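You operate a simulated robot arm through the tools that you are given. There is no shell and no other tool. Be economical: measure what you need, move in short steps, check, and stop when the job is done.

You run a simulated robot arm. Do the job below in one go: nothing can be reset, and whatever is moved stays where it is left.

Task
Swap the cracked grey liner for a new one of the same size.
Fine: slacken the red square-hole knob, lay the old liner in the fail tray, seat the new one in the purple frame, then turn the knob snug over it. Set down upright: grey liner.

The check looks at the end state, three seconds after you hand in, the way a careful person would. Anything else that was tipped, shoved, dropped, spilled or broken makes it a failure.

Robot
A 6-joint arm with a two-finger parallel gripper, fixed in place. Base frame: the origin is at the foot of the arm, x ahead of it, y to its left, z up; the work surface is at about z = 0.8. Readings come in m, rad, newtons and seconds.
With the tool pointing down near the work surface it reaches from about 0.24 to 0.64 m from the base axis. Its first joint turns from -1.152 to 1.152 rad. Payload 2.7 kg.
The tool frame sits at the grasp point between the pads (the TCP): z along the fingers, y along the line on which they close. The tips reach 0.023 m beyond it. The gripper opens to 0.094 m. The fingers are 0.038 m wide and 0.01 m thick; the gripper's body (0.054 by 0.096 m) begins 0.039 m behind the TCP.
Orientation is told as [roll, pitch, yaw] about the base's x, y, z axes, in that order, counted from this pose: with the fingers straight down and closing along the base's y, the tool's x points along the base's -x, its y along +y and its z along -z.

Tools
- The arm moves only by the tool jog_arm. Its argument "moves" is a list of rows, each a list of 7 numbers: the shift along the tool's x, y, z in mm, then the turn, a rotation vector about the tool's x, y, z in degrees, then the closure in counts, from 0 (fully open) to 255 (shut). In form: [[x, y, z, wx, wy, wz, jaw], ...]. A call has 1 to 8 rows; each row shifts and turns the commanded pose from where the row before left it, along the tool's axes as they then stand. Each row takes 0.2 s and may step no farther than 0.05 m and 0.15 rad from the row before; otherwise, or with a gripper value out of range, the whole call is refused. A pose out of reach is approached as far as the arm can. The call stops where the force on the tool passes 90 N (or 10 N more than at its start, if that is more) or the arm is blocked; 0.2 s more then pass. The fingers move at their own pace (about 0.045 m/s each) and stop on an object; they squeeze with about 26 N. The grip force told is the motor's: it shows also when the fingers shut on nothing. Time passes only in rows, and 0.2 s behind the last, so rows that do not move let the fingers close. It gives the time, the measured TCP pose, the force on the tool (base axes), the opening and the grip force at its end, in the units of the frame above (readings bear some noise), with the torque about the TCP (base axes, N m) and any sound that the robot's microphone picked up, and new pictures: "views" is both (left out), scene, wrist or none.
- Cameras (640 x 400 px; columns grow to the right, rows downward): "scene" is fixed at [0.0679, -0.4313, 1.3938]; the picture's right is [0.82, -0.57, 0.00], its down [-0.38, -0.55, -0.74] and it looks along [0.42, 0.61, -0.67] (base axes); focal length 319 px, centre (320, 200). "wrist" rides on the gripper at [0.086, 0.016, -0.074] in the tool frame; the picture's right is [-0.18, 0.98, 0.00], its down [-0.58, -0.11, -0.81] and it looks along [-0.79, -0.15, 0.59] (tool axes); focal length 243 px, centre (320, 200). There is no depth. A picture from a camera that has moved, and an enlarged one, comes with that camera's place and axes in the base frame and with its lens.
- enlarge(camera, box): a new picture of the part [left, top, right, bottom] of that camera's present view, enlarged. The clock stands still meanwhile.
- sign_off(): hands the job in; it is judged then, once.

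Work in short steps. Places have to be worked out from the pictures, the camera data and where the tool is seen: move nearer, look again, correct. Check each grasp and each placing, and mend what went wrong. You have 120 turns and 200 pictures in all, those below and enlarged ones among them. Open the gripper and draw the arm clear of the work before you hand the job in, unless the task says otherwise; then end with one line.

The tools are called by a JSON object that holds its "name" and its "arguments". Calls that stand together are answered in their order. jog_arm: Moves the arm, as the interface text tells. Its arguments: {"type":"object","properties":{"moves":{"type":"array","items":{"type":"array","items":{"type":"number"}}},"views":{"type":"string","enum":["both","scene","wrist","none"]}},"required":["moves"]} The other tools are called the same way: enlarge (camera, box) takes an enlarged picture of a part of a camera's view; sign_off () hands the job in.

At the start:

```text
t: 0.0
ee_pos: [0.342, -0.3112, 1.1604]
orientation: [-0.001, 0.001, -0.003]
force: [0.4, -0.3, -0.5]
ft_torque: [0.02, -0.01, 0.03]
grip_width: 0.094
grip_force: 0.1
```

scene: 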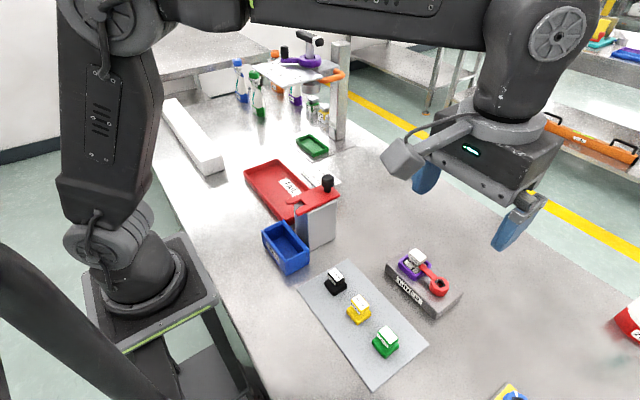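
wrist: 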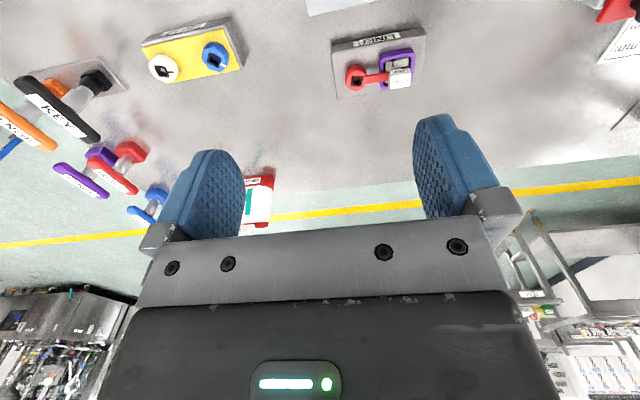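

I start by enlarging the scene around the fixture, spare liners and trays, and the wrist view of the tools.

{"name": "enlarge", "arguments": {"camera": "scene", "box": [300, 230, 480, 390]}}

{"name": "enlarge", "arguments": {"camera": "scene", "box": [220, 40, 380, 280]}}

{"name": "enlarge", "arguments": {"camera": "wrist", "box": [0, 0, 440, 240]}}

```text
2.50 times, centred on (390, 310) of scene
camera zoom: at [0.0679, -0.4313, 1.3938], right [0.82, -0.57, 0.0], down [-0.38, -0.55, -0.74], along [0.42, 0.61, -0.67], focal length 798 px, centre (145, -75)
```

zoom: 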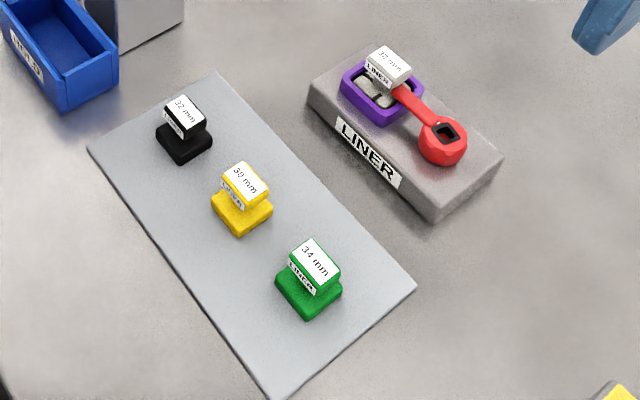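

```text
1.67 times, centred on (300, 160) of scene
camera zoom: at [0.0679, -0.4313, 1.3938], right [0.82, -0.57, 0.0], down [-0.38, -0.55, -0.74], along [0.42, 0.61, -0.67], focal length 532 px, centre (353, 267)
```

zoom: 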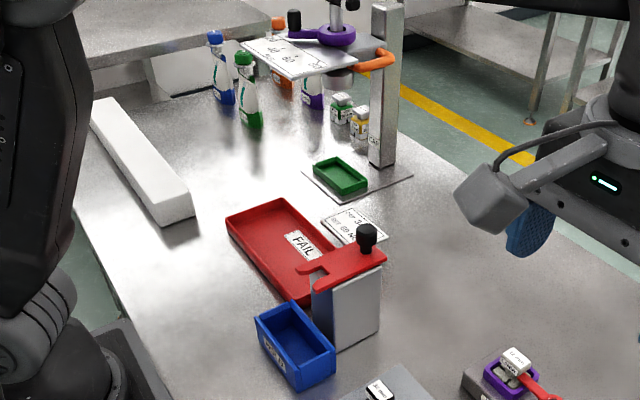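

```text
1.45 times, centred on (220, 120) of wrist
camera zoom: at [0.2571, -0.295, 1.235], right [0.19, 0.98, 0.0], down [0.58, -0.11, 0.81], along [0.79, -0.15, -0.59], focal length 353 px, centre (466, 316)
```

zoom: 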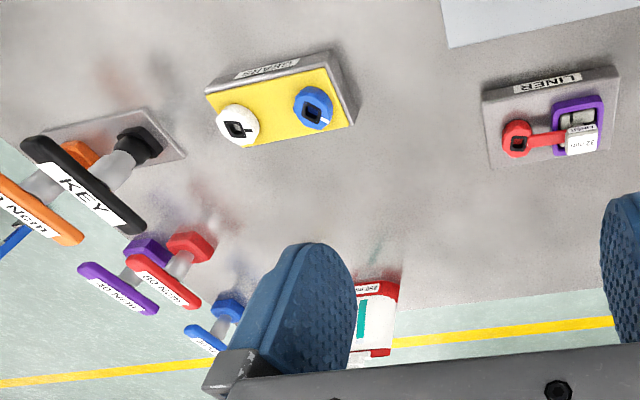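

The old liner reads 32 mm, so the black-topped 32 mm spare looks right. I zoom to confirm that and read the card and the key labels.

{"name": "enlarge", "arguments": {"camera": "scene", "box": [290, 150, 350, 190]}}

{"name": "enlarge", "arguments": {"camera": "scene", "box": [380, 235, 470, 315]}}

{"name": "enlarge", "arguments": {"camera": "wrist", "box": [0, 50, 180, 230]}}

{"name": "enlarge", "arguments": {"camera": "wrist", "box": [320, 0, 460, 110]}}

```text
10.00 times, centred on (320, 170) of scene
camera zoom: at [0.0679, -0.4313, 1.3938], right [0.82, -0.57, 0.0], down [-0.38, -0.55, -0.74], along [0.42, 0.61, -0.67], focal length 3193 px, centre (320, 500)
```

zoom: 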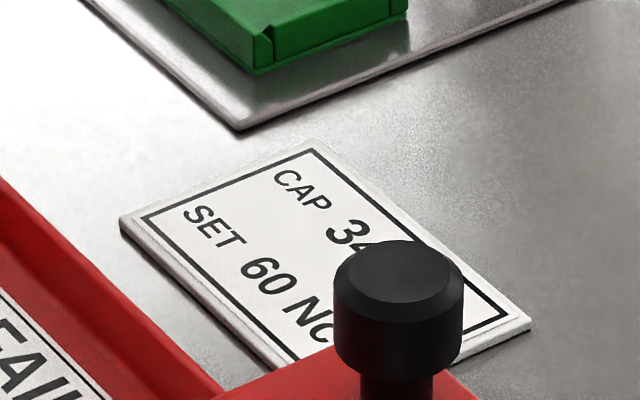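

```text
5.00 times, centred on (425, 275) of scene
camera zoom: at [0.0679, -0.4313, 1.3938], right [0.82, -0.57, 0.0], down [-0.38, -0.55, -0.74], along [0.42, 0.61, -0.67], focal length 1597 px, centre (-205, -175)
```

zoom: 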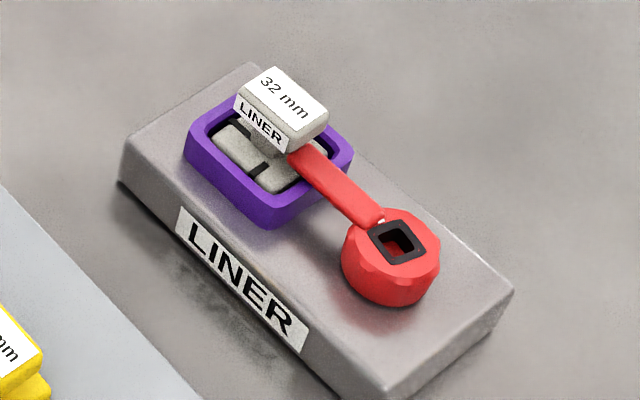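

```text
2.22 times, centred on (90, 140) of wrist
camera zoom: at [0.2571, -0.295, 1.235], right [0.19, 0.98, 0.0], down [0.58, -0.11, 0.81], along [0.79, -0.15, -0.59], focal length 539 px, centre (831, 333)
```

zoom: 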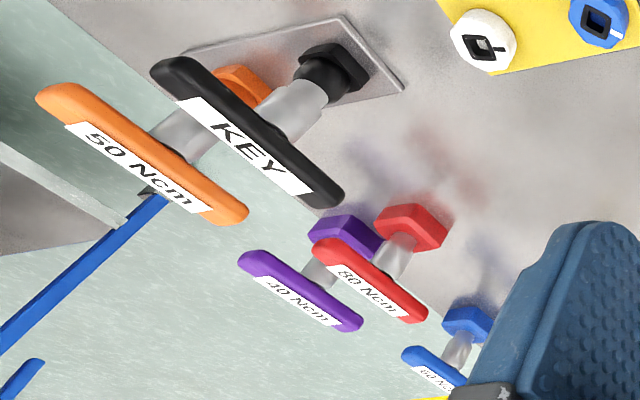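

```text
3.64 times, centred on (390, 55) of wrist
camera zoom: at [0.2571, -0.295, 1.235], right [0.19, 0.98, 0.0], down [0.58, -0.11, 0.81], along [0.79, -0.15, -0.59], focal length 882 px, centre (66, 727)
```

zoom: 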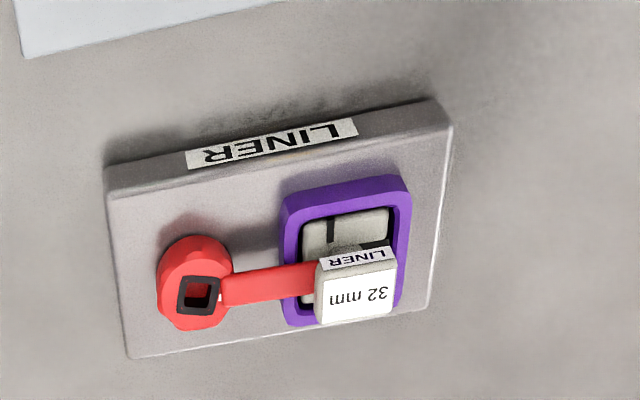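

The card concerns a cap job, not this one. I turn the wrist toward -y to see the key stand and fixture better.

{"name": "jog_arm", "arguments": {"moves": [[0, 0, 0, 0, 0, 8.5, 0], [0, 0, 0, 0, 0, 8.5, 0], [0, 0, 0, 0, 0, 8.5, 0], [0, 0, 0, 0, 0, 8.5, 0], [0, 0, 0, 0, 0, 8.5, 0]], "views": "wrist"}}

```text
t: 1.2
ee_pos: [0.3428, -0.3108, 1.1613]
orientation: [-0.002, 0.0, -0.746]
force: [0.8, 0.5, -0.5]
ft_torque: [-0.02, 0.01, 0.02]
grip_width: 0.0938
grip_force: 0.0
camera wrist: at [0.2911, -0.2409, 1.2349], right [0.8, 0.6, 0.0], down [0.35, -0.47, 0.81], along [0.48, -0.65, -0.59], focal length 243 px, centre (320, 200)
```

wrist: 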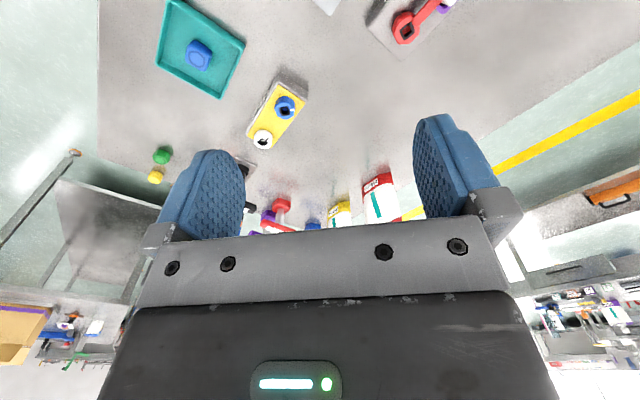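

The key stand and torque tools sit far away at about (0.4,-0.65), near or past reach, and the knob itself looks grippable (about 38 mm). I turn back and come down in front of the fixture for a close look.

{"name": "jog_arm", "arguments": {"moves": [[0, 0, 0, 0, 0, -8.5, 0], [0, 0, 0, 0, 0, -8.5, 0], [0, 0, 0, 0, 0, -8.5, 0], [0, 0, 0, 0, 0, -8.5, 0], [3, 12, 45, 0, 0, -8.5, 0], [3, 12, 45, 0, 0, 0, 0], [3, 12, 45, 0, 0, 0, 0], [3, 12, 45, 0, 0, 0, 0]], "views": "wrist"}}

```text
t: 3.0
ee_pos: [0.3327, -0.2604, 0.9801]
orientation: [0.001, -0.001, 0.0]
force: [0.1, 0.3, 1.2]
ft_torque: [0.01, -0.01, 0.0]
grip_width: 0.0938
grip_force: 0.0
camera wrist: at [0.2478, -0.2458, 1.0547], right [0.18, 0.98, 0.0], down [0.58, -0.11, 0.81], along [0.79, -0.15, -0.59], focal length 243 px, centre (320, 200)
```

wrist: 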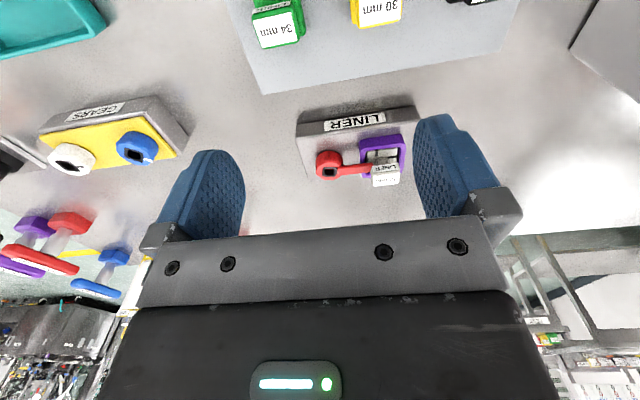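

{"name": "enlarge", "arguments": {"camera": "wrist", "box": [290, 95, 430, 195]}}

```text
4.00 times, centred on (360, 145) of wrist
camera zoom: at [0.2478, -0.2458, 1.0547], right [0.18, 0.98, 0.0], down [0.58, -0.11, 0.81], along [0.79, -0.15, -0.59], focal length 970 px, centre (160, 420)
```

zoom: 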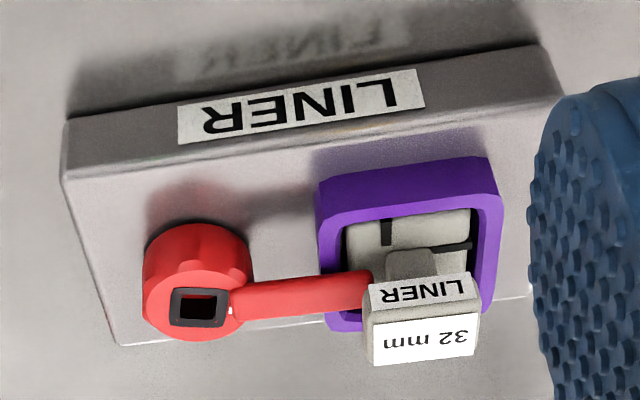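

Triangulating both views, I put the knob's top centre near (0.465,-0.275,0.85), the bar pointing along +y over the liner base, and the liner cap at (0.47,-0.21,0.872). I turn the gripper to close across the bar and move above the knob.

{"name": "jog_arm", "arguments": {"moves": [[0, 0, 0, 0, 0, 8.5, 0], [0, 0, 0, 0, 0, 8.5, 0], [0, 0, 0, 0, 0, 8.5, 0], [0, 0, 0, 0, 0, 8.5, 0], [0, 0, 0, 0, 0, 8.5, 0], [0, 0, 0, 0, 0, 8.5, 0], [0, 0, 0, 0, 0, 8.5, 0], [0, 0, 0, 0, 0, 8.5, 0]], "views": "none"}}

{"name": "jog_arm", "arguments": {"moves": [[0, 0, 0, 0, 0, 8, 0], [0, 0, 0, 0, 0, 8, 0], [0, 0, 0, 0, 0, 8, 0], [-5, 44, 6, 0, 0, 0, 0], [-5, 44, 6, 0, 0, 0, 0], [-5, 44, 6, 0, 0, 0, 0]], "views": "both"}}

```text
t: 4.8
ee_pos: [0.3328, -0.2616, 0.9812]
orientation: [-0.001, -0.001, -1.19]
force: [0.0, 0.5, -0.3]
ft_torque: [0.0, 0.02, -0.01]
grip_width: 0.0941
grip_force: 0.0
```

```text
t: 6.2
ee_pos: [0.4642, -0.2809, 0.9628]
orientation: [-0.001, 0.0, -1.607]
force: [0.0, 0.1, 0.3]
ft_torque: [-0.02, 0.0, -0.02]
grip_width: 0.0938
grip_force: 0.1
camera wrist: at [0.485, -0.197, 1.0368], right [0.98, -0.22, 0.0], down [-0.13, -0.58, 0.81], along [-0.18, -0.79, -0.59], focal length 243 px, centre (320, 200)
```

scene: 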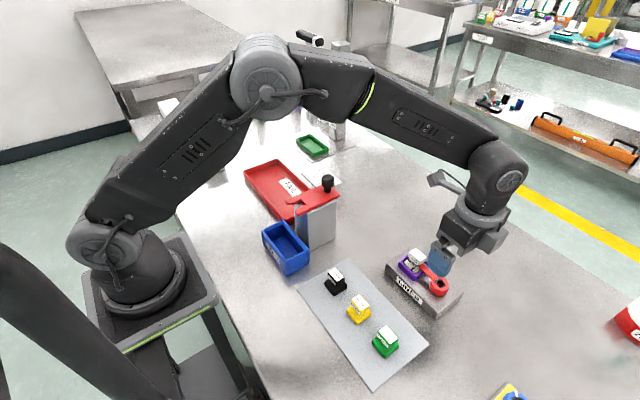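
wrist: 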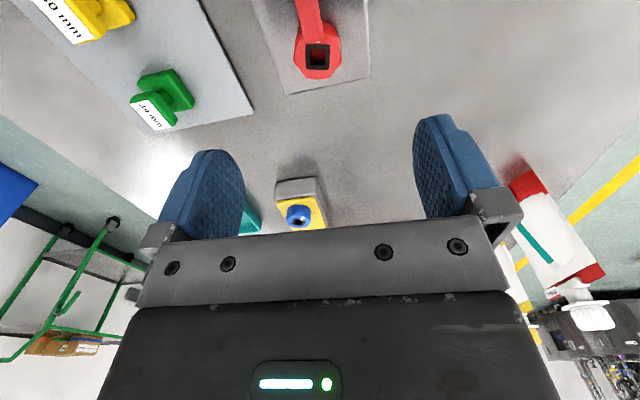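

The knob hole again resolves to (0.466,-0.275), which agrees. I centre over it and descend so the tips overlap the knob by about 11 mm.

{"name": "jog_arm", "arguments": {"moves": [[5, 1.5, 25, 0, 0, 0, 0], [0, 0, 25, 0, 0, 0, 0], [0, 0, 25, 0, 0, 0, 0], [0, 0, 20, 0, 0, 0, 0], [0, 0, 5, 0, 0, 0, 0]], "views": "both"}}

{"name": "enlarge", "arguments": {"camera": "scene", "box": [380, 225, 480, 315]}}

```text
t: 7.4
ee_pos: [0.4652, -0.2771, 0.8622]
orientation: [0.0, 0.0, -1.609]
force: [0.3, -0.4, 0.4]
ft_torque: [-0.03, -0.01, 0.0]
grip_width: 0.0939
grip_force: 0.0
camera wrist: at [0.4862, -0.1917, 0.9364], right [0.98, -0.22, 0.0], down [-0.13, -0.58, 0.81], along [-0.18, -0.79, -0.59], focal length 243 px, centre (320, 200)
```

scene: 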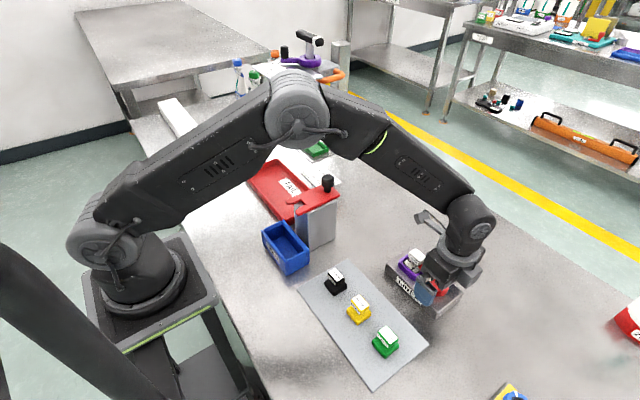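
wrist: 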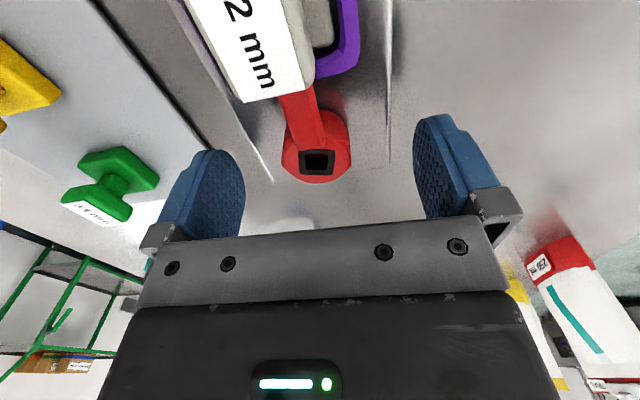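

```text
4.44 times, centred on (430, 270) of scene
camera zoom: at [0.0679, -0.4313, 1.3938], right [0.82, -0.57, 0.0], down [-0.38, -0.55, -0.74], along [0.42, 0.61, -0.67], focal length 1419 px, centre (-169, -111)
```

zoom: 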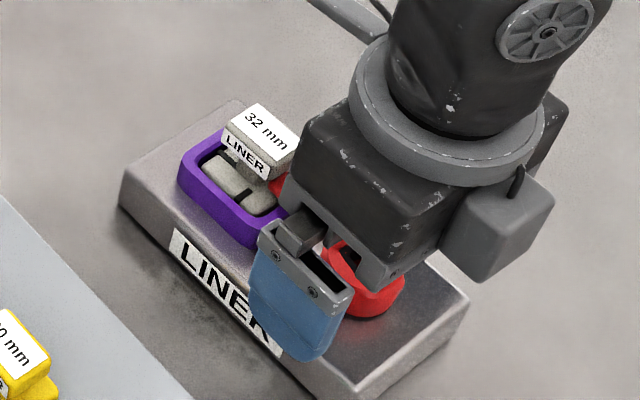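

The knob is centred between the pads, tips above the block. I close on it.

{"name": "jog_arm", "arguments": {"moves": [[0, 0, 0, 0, 0, 0, 255], [0, 0, 0, 0, 0, 0, 255], [0, 0, 0, 0, 0, 0, 255], [0, 0, 0, 0, 0, 0, 255], [0, 0, 0, 0, 0, 0, 255]], "views": "wrist"}}

```text
t: 8.6
ee_pos: [0.4647, -0.2772, 0.8616]
orientation: [-0.003, 0.003, -1.607]
force: [-10.7, -0.1, 4.5]
ft_torque: [0.29, 0.35, 0.01]
grip_width: 0.0343
grip_force: 45.2
camera wrist: at [0.4853, -0.1919, 0.9366], right [0.98, -0.22, 0.0], down [-0.13, -0.58, 0.81], along [-0.18, -0.79, -0.59], focal length 243 px, centre (320, 200)
```

wrist: 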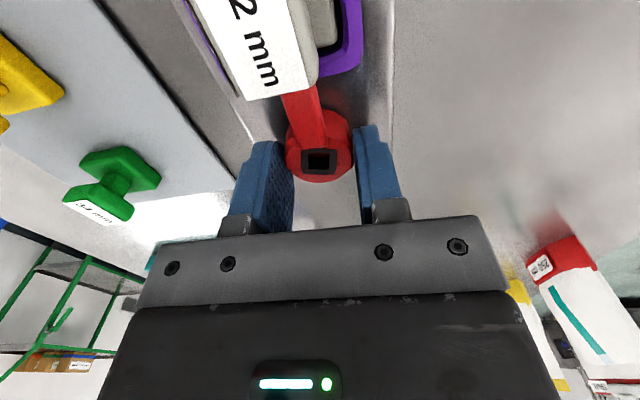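

Gripped at 34 mm with a 10 N side force, so I'm about 1 mm off; I correct that, then turn about 10° counter-clockwise as a test.

{"name": "jog_arm", "arguments": {"moves": [[1, -1, 0, 0, 0, 0, 255], [0, 0, 0, 0, 0, -4, 255], [0, 0, 0, 0, 0, -6, 255]], "views": "wrist"}}

```text
t: 9.4
ee_pos: [0.4659, -0.2767, 0.8619]
orientation: [0.003, -0.002, -1.43]
force: [4.1, -11.5, -11.8]
ft_torque: [0.51, -0.06, -0.04]
grip_width: 0.0343
grip_force: 45.3
camera wrist: at [0.47, -0.1895, 0.9365], right [1.0, -0.05, 0.0], down [-0.03, -0.59, 0.81], along [-0.04, -0.81, -0.59], focal length 243 px, centre (320, 200)
```

wrist: 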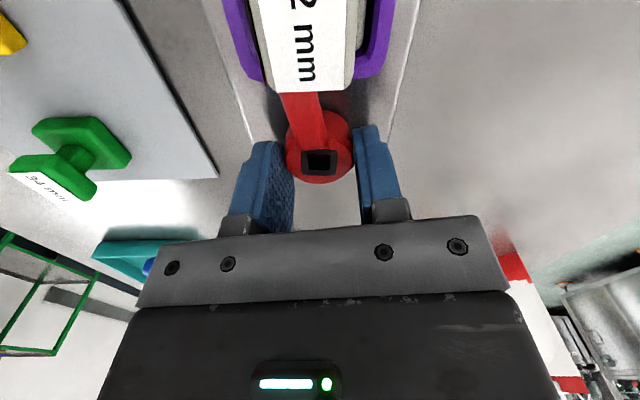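

The knob and bar turn with the gripper with almost no resistance. I continue counter-clockwise in steps.

{"name": "jog_arm", "arguments": {"moves": [[0, 0, 0, 0, 0, -8, 255], [0, 0, 0, 0, 0, -8, 255], [0, 0, 0, 0, 0, -8, 255], [0, 0, 0, 0, 0, -8, 255]], "views": "both"}}

{"name": "enlarge", "arguments": {"camera": "scene", "box": [380, 225, 480, 315]}}

```text
t: 10.4
ee_pos: [0.4664, -0.2765, 0.863]
orientation: [0.001, -0.003, -0.869]
force: [21.2, -10.0, -20.0]
ft_torque: [-0.39, -0.1, -0.03]
grip_width: 0.0344
grip_force: 44.8
camera wrist: at [0.4236, -0.2, 0.9364], right [0.87, 0.49, 0.0], down [0.29, -0.51, 0.81], along [0.4, -0.7, -0.59], focal length 243 px, centre (320, 200)
```

scene: 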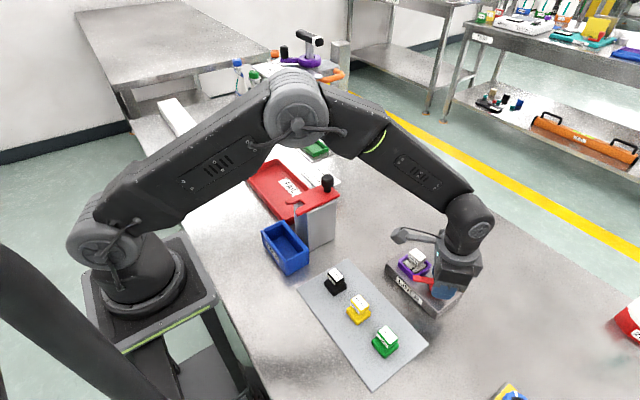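
wrist: 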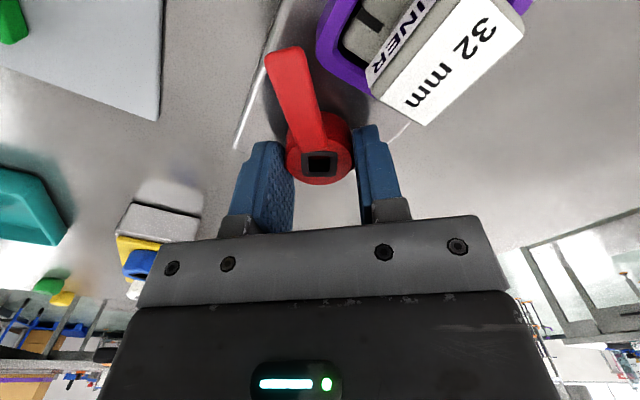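

```text
4.44 times, centred on (430, 270) of scene
camera zoom: at [0.0687, -0.4317, 1.3937], right [0.82, -0.57, 0.0], down [-0.38, -0.55, -0.74], along [0.42, 0.61, -0.67], focal length 1419 px, centre (-169, -111)
```

zoom: 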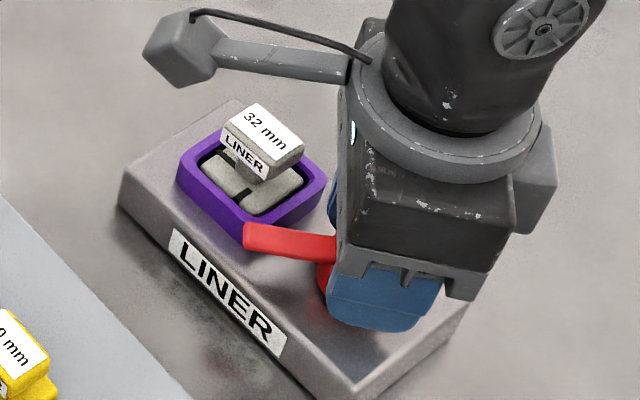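

The bar has swung clear of the liner's edge. I ease the built-up side load and turn another ~40° so it is well out of the way.

{"name": "jog_arm", "arguments": {"moves": [[-1.2, 0.5, 1, 0, 0, 0, 255], [0, 0, 0, 0, 0, -8, 255], [0, 0, 0, 0, 0, -8, 255], [0, 0, 0, 0, 0, -8, 255], [0, 0, 0, 0, 0, -8, 255], [0, 0, 0, 0, 0, -8, 255]], "views": "both"}}

{"name": "enlarge", "arguments": {"camera": "scene", "box": [380, 225, 480, 315]}}

```text
t: 11.8
ee_pos: [0.4672, -0.2746, 0.8629]
orientation: [0.002, -0.002, -0.171]
force: [15.9, 19.0, 10.3]
ft_torque: [0.86, 0.52, -0.08]
grip_width: 0.0344
grip_force: 45.6
camera wrist: at [0.3856, -0.2445, 0.9367], right [0.35, 0.94, 0.0], down [0.55, -0.21, 0.81], along [0.76, -0.28, -0.59], focal length 243 px, centre (320, 200)
```

scene: 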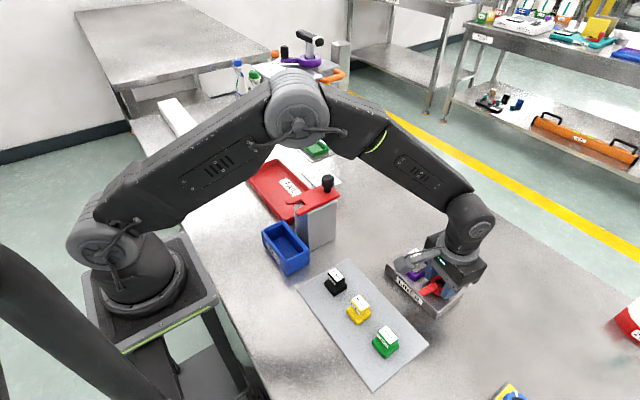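
wrist: 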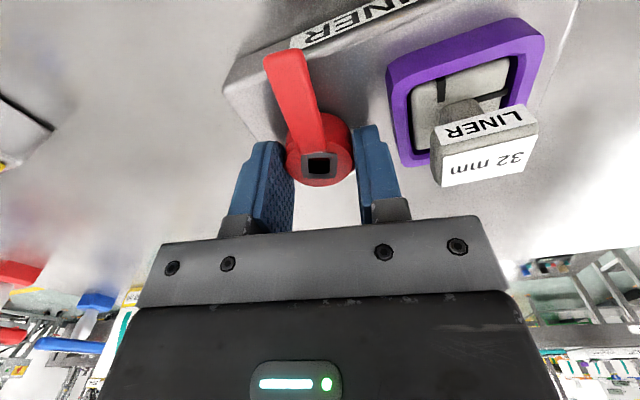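

```text
4.44 times, centred on (430, 270) of scene
camera zoom: at [0.0682, -0.4307, 1.394], right [0.82, -0.57, 0.0], down [-0.38, -0.55, -0.74], along [0.42, 0.61, -0.67], focal length 1419 px, centre (-169, -111)
```

zoom: 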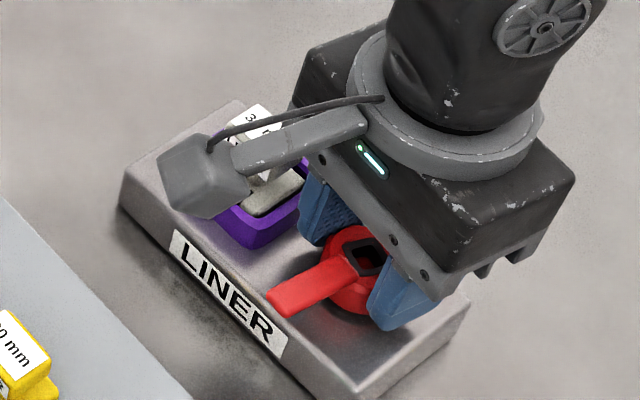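

The bar now points away from the liner, about 82° turned. I open just enough to let go without touching the frame, then lift straight up.

{"name": "jog_arm", "arguments": {"moves": [[0, 0, 0, 0, 0, 0, 130], [0, 0, 0, 0, 0, 0, 130], [0, 0, -15, 0, 0, 0, 130], [0, 0, -45, 0, 0, 0, 130], [0, 0, -45, 0, 0, 0, 60]], "views": "both"}}

{"name": "enlarge", "arguments": {"camera": "scene", "box": [380, 225, 480, 315]}}

```text
t: 13.0
ee_pos: [0.4654, -0.2757, 0.966]
orientation: [-0.001, 0.0, -0.177]
force: [-0.4, -0.8, -0.1]
ft_torque: [-0.01, -0.04, 0.02]
grip_width: 0.0717
grip_force: 0.0
camera wrist: at [0.3841, -0.246, 1.0412], right [0.35, 0.94, 0.0], down [0.55, -0.21, 0.81], along [0.75, -0.28, -0.59], focal length 243 px, centre (320, 200)
```

scene: 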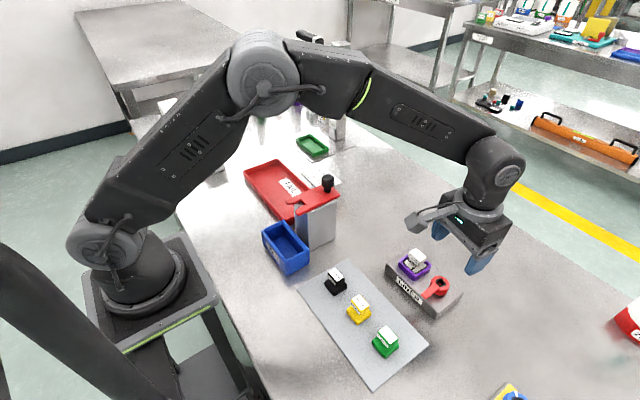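
wrist: 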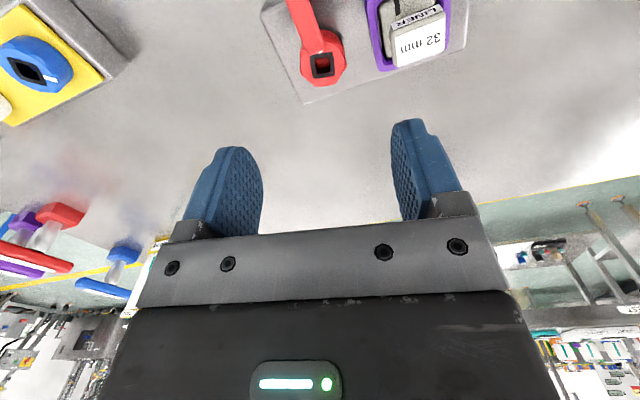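

```text
4.44 times, centred on (430, 270) of scene
camera zoom: at [0.0679, -0.4313, 1.3938], right [0.82, -0.57, 0.0], down [-0.38, -0.55, -0.74], along [0.42, 0.61, -0.67], focal length 1419 px, centre (-169, -111)
```

zoom: 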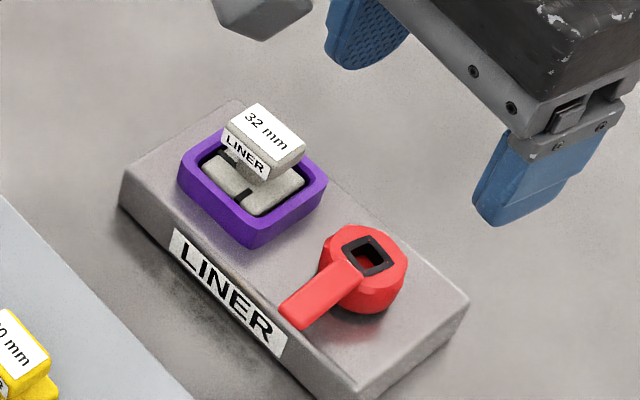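

The knob is slack and the bar clear. I zoom on the old liner's handle to locate it for grasping.

{"name": "enlarge", "arguments": {"camera": "wrist", "box": [360, 0, 480, 75]}}

```text
5.33 times, centred on (420, 38) of wrist
camera zoom: at [0.3841, -0.246, 1.0412], right [0.35, 0.94, 0.0], down [0.55, -0.21, 0.81], along [0.75, -0.28, -0.59], focal length 1294 px, centre (-213, 1067)
```

zoom: 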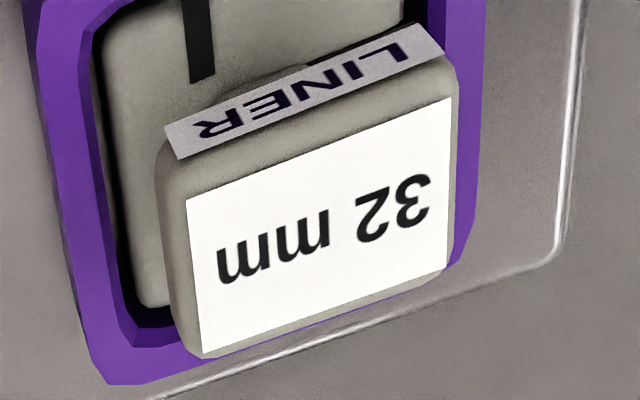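

Handle centre works out at about (0.466,-0.2105), aligned within ~2° of the base axes. I move over it with a 62 mm opening and descend partway.

{"name": "jog_arm", "arguments": {"moves": [[0, 0, 0, 0, 0, -8, 85], [1, 33, 0, 0, 0, 0, 85], [1, 32, 0, 0, 0, 0, 85], [0, 0, 30, 0, 0, 0, 85], [0, 0, 30, 0, 0, 0, 85]], "views": "both"}}

```text
t: 14.2
ee_pos: [0.4655, -0.2104, 0.9076]
orientation: [0.0, 0.0, -0.034]
force: [-0.8, -0.1, -0.2]
ft_torque: [0.02, -0.04, 0.01]
grip_width: 0.0625
grip_force: 0.1
camera wrist: at [0.3814, -0.1921, 0.9813], right [0.22, 0.98, 0.0], down [0.58, -0.13, 0.81], along [0.79, -0.18, -0.59], focal length 243 px, centre (320, 200)
```

scene: 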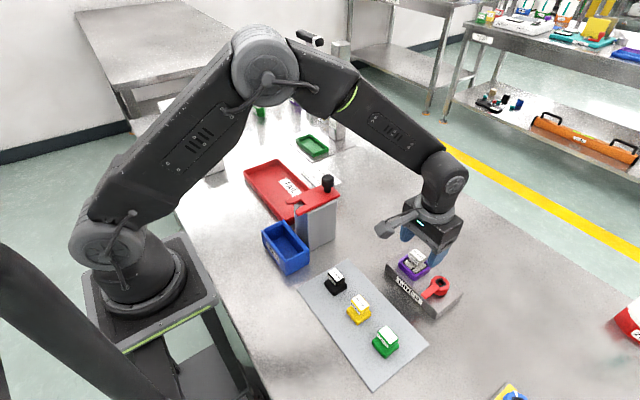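
wrist: 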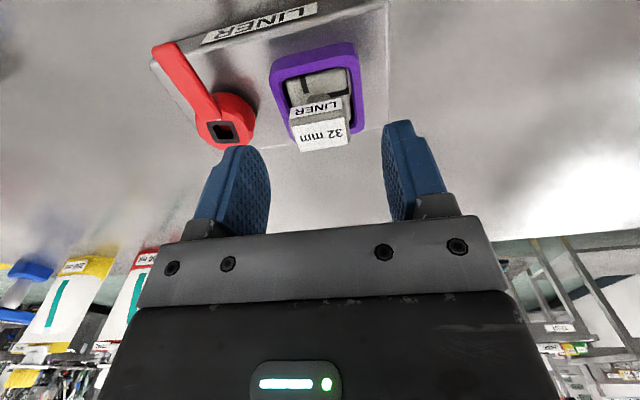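

The handle is centred between the fingers (0.467,-0.2107). I lower to grasp height and close.

{"name": "jog_arm", "arguments": {"moves": [[0, 0, 20, 0, 0, 0, 85], [-1, 0, 14, 0, 0, 0, 85], [0, 0, 0, 0, 0, 0, 255], [0, 0, 0, 0, 0, 0, 255], [0, 0, 0, 0, 0, 0, 255], [0, 0, 0, 0, 0, 0, 255]], "views": "wrist"}}

{"name": "enlarge", "arguments": {"camera": "scene", "box": [380, 225, 480, 315]}}

```text
t: 15.6
ee_pos: [0.4673, -0.2116, 0.8726]
orientation: [0.0, 0.0, -0.035]
force: [0.3, 0.5, -0.1]
ft_torque: [-0.05, 0.01, -0.02]
grip_width: 0.031
grip_force: 25.8
camera wrist: at [0.3821, -0.1926, 0.9472], right [0.22, 0.98, 0.0], down [0.58, -0.13, 0.81], along [0.79, -0.18, -0.59], focal length 243 px, centre (320, 200)
```

wrist: 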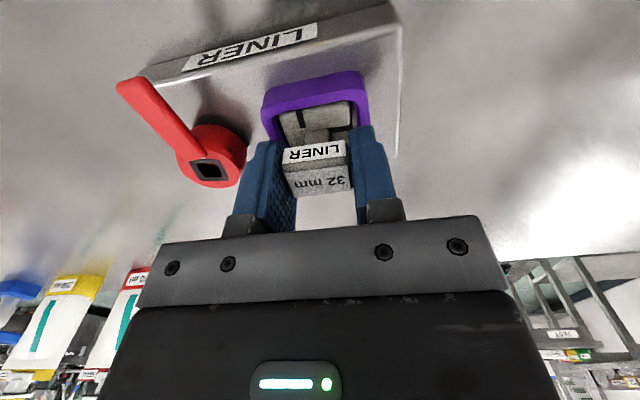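

```text
4.44 times, centred on (430, 270) of scene
camera zoom: at [0.0679, -0.4313, 1.3938], right [0.82, -0.57, 0.0], down [-0.38, -0.55, -0.74], along [0.42, 0.61, -0.67], focal length 1419 px, centre (-169, -111)
```

zoom: 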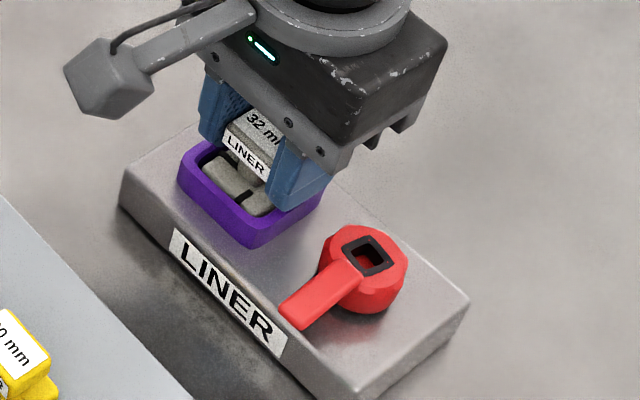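

Held at 31 mm with no side load; I note the seated pose (0.4673,-0.2116,0.8726). I lift slowly and check.

{"name": "jog_arm", "arguments": {"moves": [[0, 0, -5, 0, 0, 0, 255], [0, 0, -15, 0, 0, 0, 255], [0, 0, -40, 0, 0, 0, 255], [0, 0, -40, 0, 0, 0, 255]], "views": "both"}}

{"name": "enlarge", "arguments": {"camera": "wrist", "box": [220, 60, 440, 220]}}

{"name": "enlarge", "arguments": {"camera": "scene", "box": [230, 140, 350, 280]}}

```text
t: 16.6
ee_pos: [0.4661, -0.211, 0.973]
orientation: [0.001, 0.001, -0.036]
force: [-0.1, 0.4, -0.5]
ft_torque: [0.01, -0.02, -0.02]
grip_width: 0.0311
grip_force: 25.8
camera wrist: at [0.3813, -0.1927, 1.0473], right [0.22, 0.98, 0.0], down [0.58, -0.13, 0.81], along [0.79, -0.18, -0.59], focal length 243 px, centre (320, 200)
```

scene: 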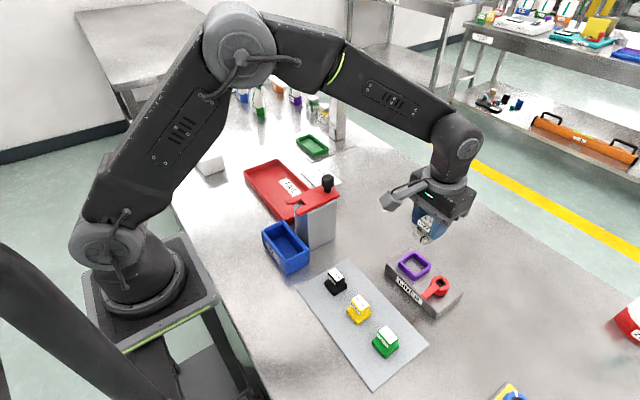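
wrist: 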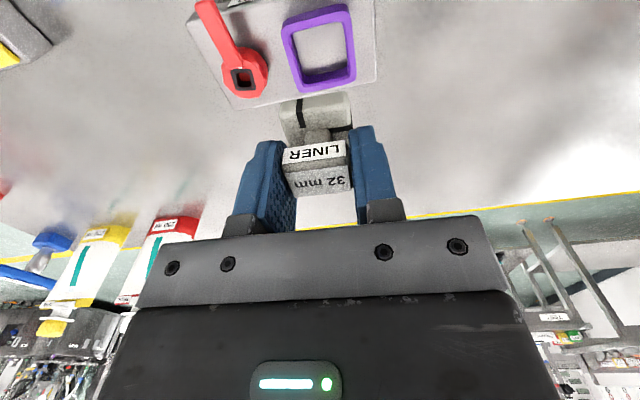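

```text
2.50 times, centred on (330, 140) of wrist
camera zoom: at [0.3813, -0.1927, 1.0473], right [0.22, 0.98, 0.0], down [0.58, -0.13, 0.81], along [0.79, -0.18, -0.59], focal length 606 px, centre (295, 350)
```

zoom: 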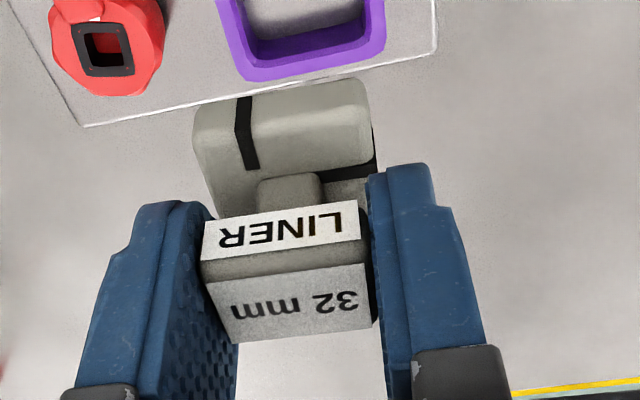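

```text
2.86 times, centred on (290, 210) of scene
camera zoom: at [0.0679, -0.4313, 1.3938], right [0.82, -0.57, 0.0], down [-0.38, -0.55, -0.74], along [0.42, 0.61, -0.67], focal length 912 px, centre (406, 171)
```

zoom: 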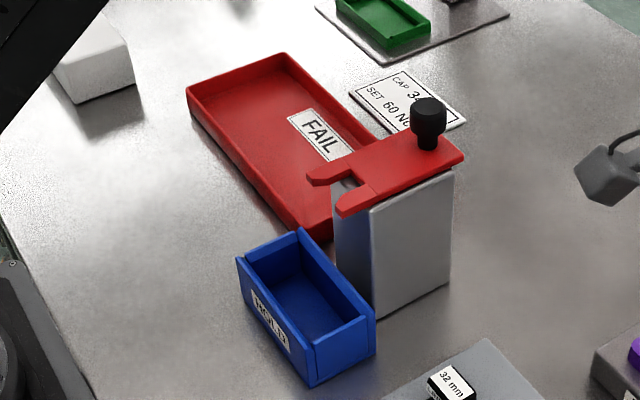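

Lifted cleanly and held upright. The tray spans about x 0.31–0.42, y 0.08–0.315; I rise over the tall gray stand and carry the liner across.

{"name": "jog_arm", "arguments": {"moves": [[0, 0, -45, 0, 0, 0, 255], [0, 0, -45, 0, 0, 0, 255], [13, 43.6, 0, 0, 0, 0, 255], [13, 43.6, 0, 0, 0, 0, 255], [13, 43.6, 0, 0, 0, 0, 255], [13, 43.6, 0, 0, 0, 0, 255], [13, 43.6, 0, 0, 0, 0, 255]], "views": "scene"}}

{"name": "jog_arm", "arguments": {"moves": [[13, 43.6, 0, 0, 0, 0, 255], [13, 43.6, 0, 0, 0, 0, 255], [13, 43.6, 0, 0, 0, 0, 255], [13, 43.6, 0, 0, 0, 0, 255], [13, 43.6, 0, 0, 0, 0, 255]], "views": "both"}}

```text
t: 18.2
ee_pos: [0.4092, 0.0081, 1.0614]
orientation: [0.0, 0.001, -0.035]
force: [-0.1, 1.2, -0.8]
ft_torque: [-0.02, -0.03, -0.01]
grip_width: 0.0308
grip_force: 25.8
```

scene: 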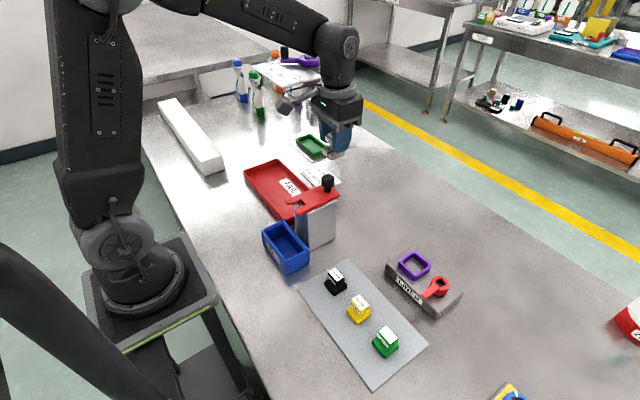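

```text
t: 19.4
ee_pos: [0.3533, 0.2296, 1.0614]
orientation: [-0.001, 0.0, -0.037]
force: [-0.1, -0.9, -0.2]
ft_torque: [0.02, 0.02, -0.02]
grip_width: 0.031
grip_force: 25.9
camera wrist: at [0.268, 0.2479, 1.1375], right [0.22, 0.98, 0.0], down [0.58, -0.13, 0.81], along [0.79, -0.18, -0.59], focal length 243 px, centre (320, 200)
```

scene: 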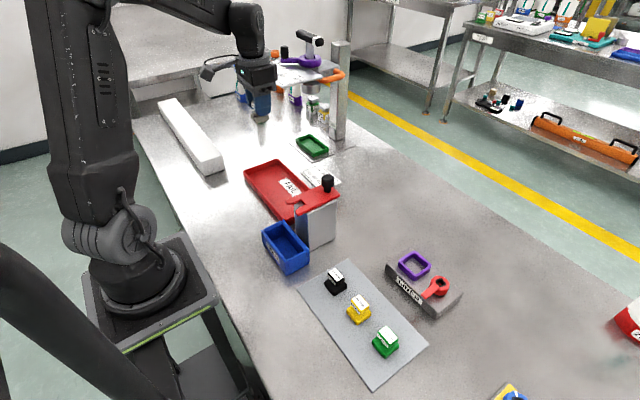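
wrist: 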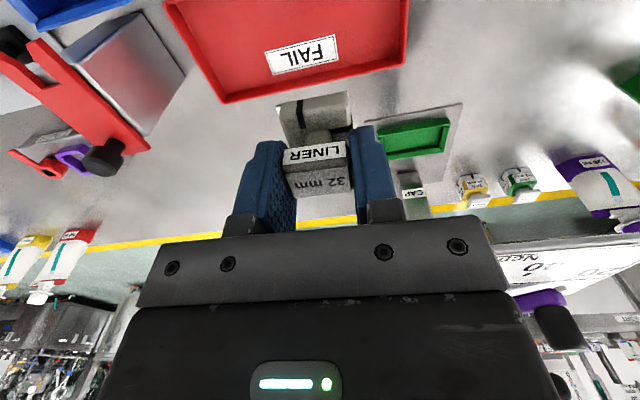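

The tray rim spans x to 0.428, y 0.07–0.316, so the liner is above its open floor. I shift 10 mm outward and descend partway.

{"name": "jog_arm", "arguments": {"moves": [[-10, 0, 40, 0, 0, 0, 255], [0, 0, 45, 0, 0, 0, 255], [0, 0, 45, 0, 0, 0, 255], [0, 0, 40, 0, 0, 0, 255]], "views": "both"}}

{"name": "enlarge", "arguments": {"camera": "scene", "box": [220, 100, 350, 230]}}

```text
t: 20.4
ee_pos: [0.362, 0.228, 0.8932]
orientation: [0.0, 0.0, -0.036]
force: [0.2, 0.2, 0.9]
ft_torque: [0.01, -0.01, -0.02]
grip_width: 0.0311
grip_force: 25.8
camera wrist: at [0.2773, 0.247, 0.9673], right [0.22, 0.98, 0.0], down [0.58, -0.13, 0.81], along [0.79, -0.18, -0.59], focal length 243 px, centre (320, 200)
```

scene: 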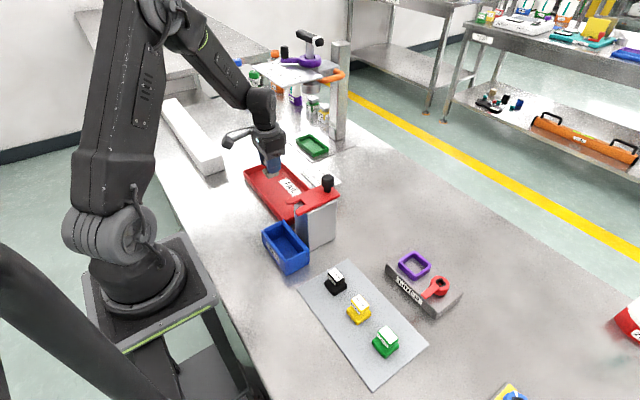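
wrist: 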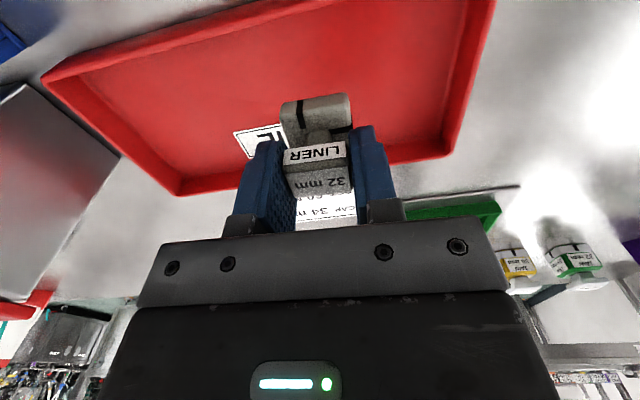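

```text
3.08 times, centred on (285, 165) of scene
camera zoom: at [0.0679, -0.4313, 1.3938], right [0.82, -0.57, 0.0], down [-0.38, -0.55, -0.74], along [0.42, 0.61, -0.67], focal length 982 px, centre (428, 308)
```

zoom: 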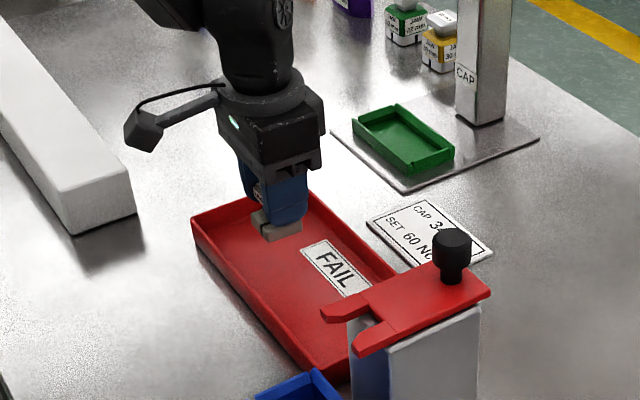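

Liner is over the tray floor. I go lower in decreasing steps.

{"name": "jog_arm", "arguments": {"moves": [[0, 0, 20, 0, 0, 0, 255], [0, 0, 10, 0, 0, 0, 255], [0, 0, 5, 0, 0, 0, 255], [0, 0, 3, 0, 0, 0, 255]], "views": "wrist"}}

{"name": "enlarge", "arguments": {"camera": "scene", "box": [240, 140, 320, 210]}}

```text
t: 21.4
ee_pos: [0.3627, 0.2285, 0.8548]
orientation: [0.0, 0.001, -0.037]
force: [-0.4, 0.7, -0.7]
ft_torque: [0.0, -0.02, -0.01]
grip_width: 0.0312
grip_force: 25.9
camera wrist: at [0.2778, 0.2471, 0.9296], right [0.22, 0.98, 0.0], down [0.58, -0.13, 0.81], along [0.79, -0.18, -0.59], focal length 243 px, centre (320, 200)
```

wrist: 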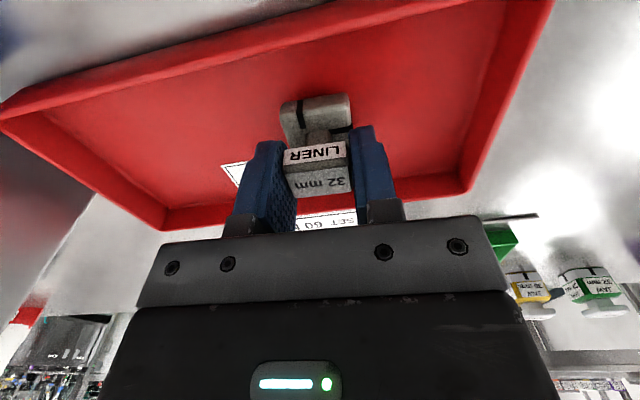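

```text
5.71 times, centred on (280, 175) of scene
camera zoom: at [0.0679, -0.4313, 1.3938], right [0.82, -0.57, 0.0], down [-0.38, -0.55, -0.74], along [0.42, 0.61, -0.67], focal length 1825 px, centre (549, 343)
```

zoom: 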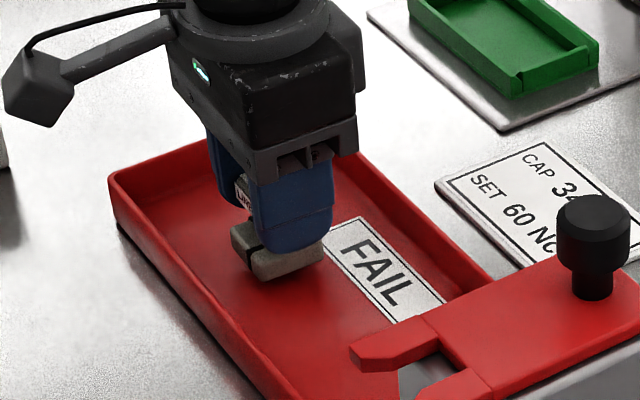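

Still free of contact (no force). I lower in 2 mm steps, watching the force.

{"name": "jog_arm", "arguments": {"moves": [[0, 0, 2, 0, 0, 0, 255], [0, 0, 2, 0, 0, 0, 255], [0, 0, 2, 0, 0, 0, 255]], "views": "none"}}

```text
t: 22.2
ee_pos: [0.3628, 0.2281, 0.8491]
orientation: [0.0, 0.0, -0.037]
force: [0.1, 0.6, 0.4]
ft_torque: [0.0, 0.0, 0.0]
grip_width: 0.0309
grip_force: 25.4
```

{"name": "jog_arm", "arguments": {"moves": [[0, 0, 1.5, 0, 0, 0, 255], [0, 0, 1.5, 0, 0, 0, 255]], "views": "none"}}

```text
t: 22.8
ee_pos: [0.3628, 0.2276, 0.8468]
orientation: [0.001, -0.003, -0.035]
force: [-4.4, -5.5, 22.2]
ft_torque: [-0.21, 0.21, -0.03]
grip_width: 0.031
grip_force: 26.0
```

Contact with the tray floor at TCP z≈0.847 (22 N). I ease up slightly, open, and withdraw.

{"name": "jog_arm", "arguments": {"moves": [[0, 0, -1, 0, 0, 0, 255], [0, 0, 0, 0, 0, 0, 85], [0, 0, 0, 0, 0, 0, 85], [0, 0, 0, 0, 0, 0, 85], [0, 0, -20, 0, 0, 0, 85], [0, 0, -45, 0, 0, 0, 85], [0, 0, -45, 0, 0, 0, 85]], "views": "both"}}

{"name": "enlarge", "arguments": {"camera": "scene", "box": [240, 140, 320, 210]}}

```text
t: 24.4
ee_pos: [0.362, 0.2279, 0.9562]
orientation: [0.001, 0.0, -0.038]
force: [0.0, -0.5, 0.2]
ft_torque: [0.0, -0.01, -0.03]
grip_width: 0.0627
grip_force: 0.1
camera wrist: at [0.2777, 0.2467, 1.0303], right [0.22, 0.98, 0.0], down [0.58, -0.13, 0.81], along [0.79, -0.18, -0.59], focal length 243 px, centre (320, 200)
```

scene: 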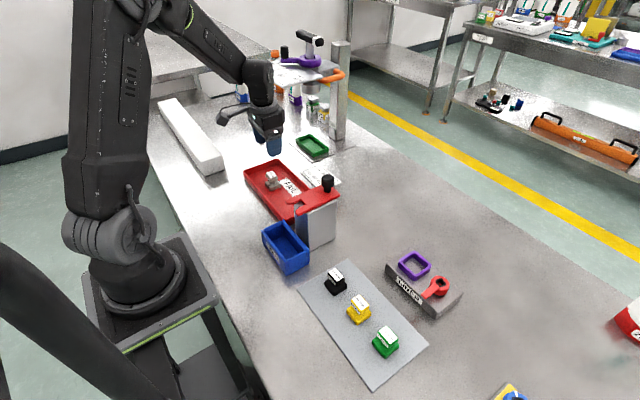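
wrist: 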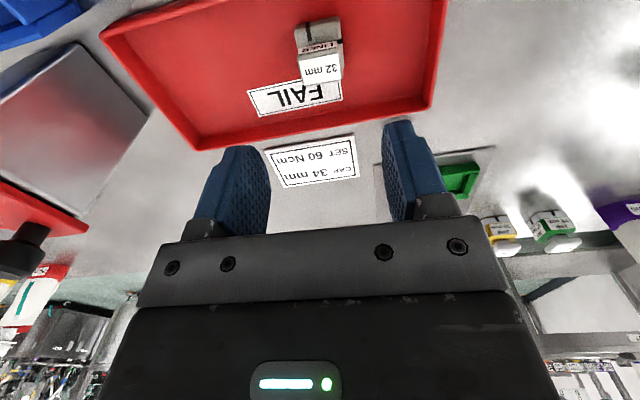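

```text
5.71 times, centred on (280, 175) of scene
camera zoom: at [0.0679, -0.4313, 1.3938], right [0.82, -0.57, 0.0], down [-0.38, -0.55, -0.74], along [0.42, 0.61, -0.67], focal length 1825 px, centre (549, 343)
```

zoom: 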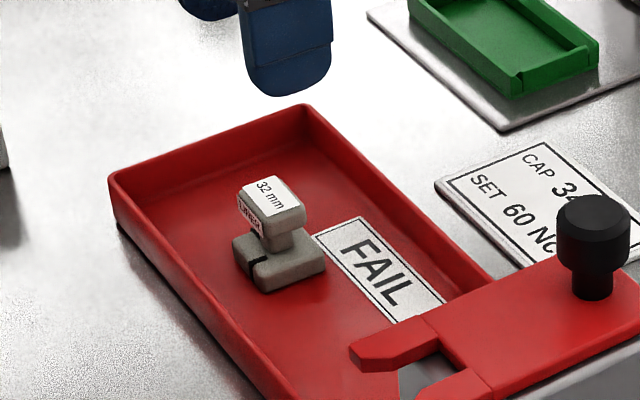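

The old liner stands upright in the FAIL tray. Now I rise and travel to the black 32 mm spare near (0.311,-0.137).

{"name": "jog_arm", "arguments": {"moves": [[0, 0, -50, 0, 0, 0, 85], [0, 0, -50, 0, 0, 0, 85], [4.8, -45.9, 0, 0, 0, 0, 85], [4.8, -45.9, 0, 0, 0, 0, 85], [4.8, -45.9, 0, 0, 0, 0, 85], [4.8, -45.9, 0, 0, 0, 0, 85], [4.8, -45.9, 0, 0, 0, 0, 85], [4.8, -45.9, 0, 0, 0, 0, 85]], "views": "none"}}

{"name": "jog_arm", "arguments": {"moves": [[4.8, -45.9, 0, 0, 0, 0, 85], [4.8, -45.9, 0, 0, 0, 0, 85], [0, 0, 45, 0, 0, 0, 85], [0, 0, 45, 0, 0, 0, 85]], "views": "both"}}

```text
t: 26.2
ee_pos: [0.325, -0.0466, 1.0569]
orientation: [0.0, 0.001, -0.034]
force: [0.0, 0.3, -0.2]
ft_torque: [0.01, 0.01, 0.03]
grip_width: 0.0628
grip_force: 0.0
```

```text
t: 27.2
ee_pos: [0.3118, -0.1373, 0.9676]
orientation: [0.0, 0.0, -0.034]
force: [0.4, 0.6, -0.2]
ft_torque: [0.0, 0.0, 0.01]
grip_width: 0.0628
grip_force: 0.2
camera wrist: at [0.2259, -0.1187, 1.0409], right [0.22, 0.98, 0.0], down [0.58, -0.13, 0.81], along [0.79, -0.18, -0.59], focal length 243 px, centre (320, 200)
```

scene: 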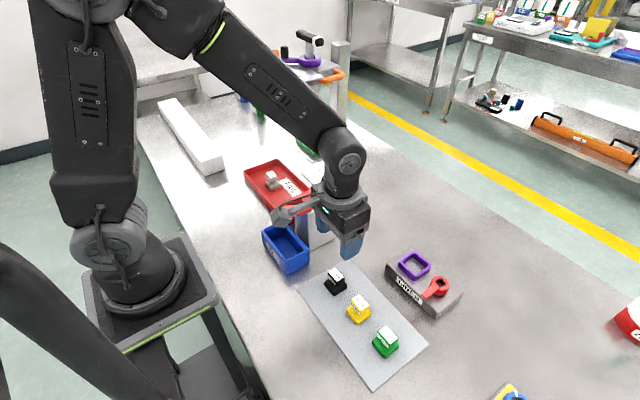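
wrist: 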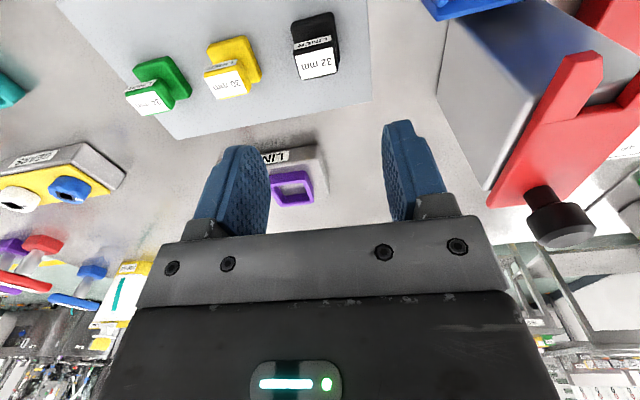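

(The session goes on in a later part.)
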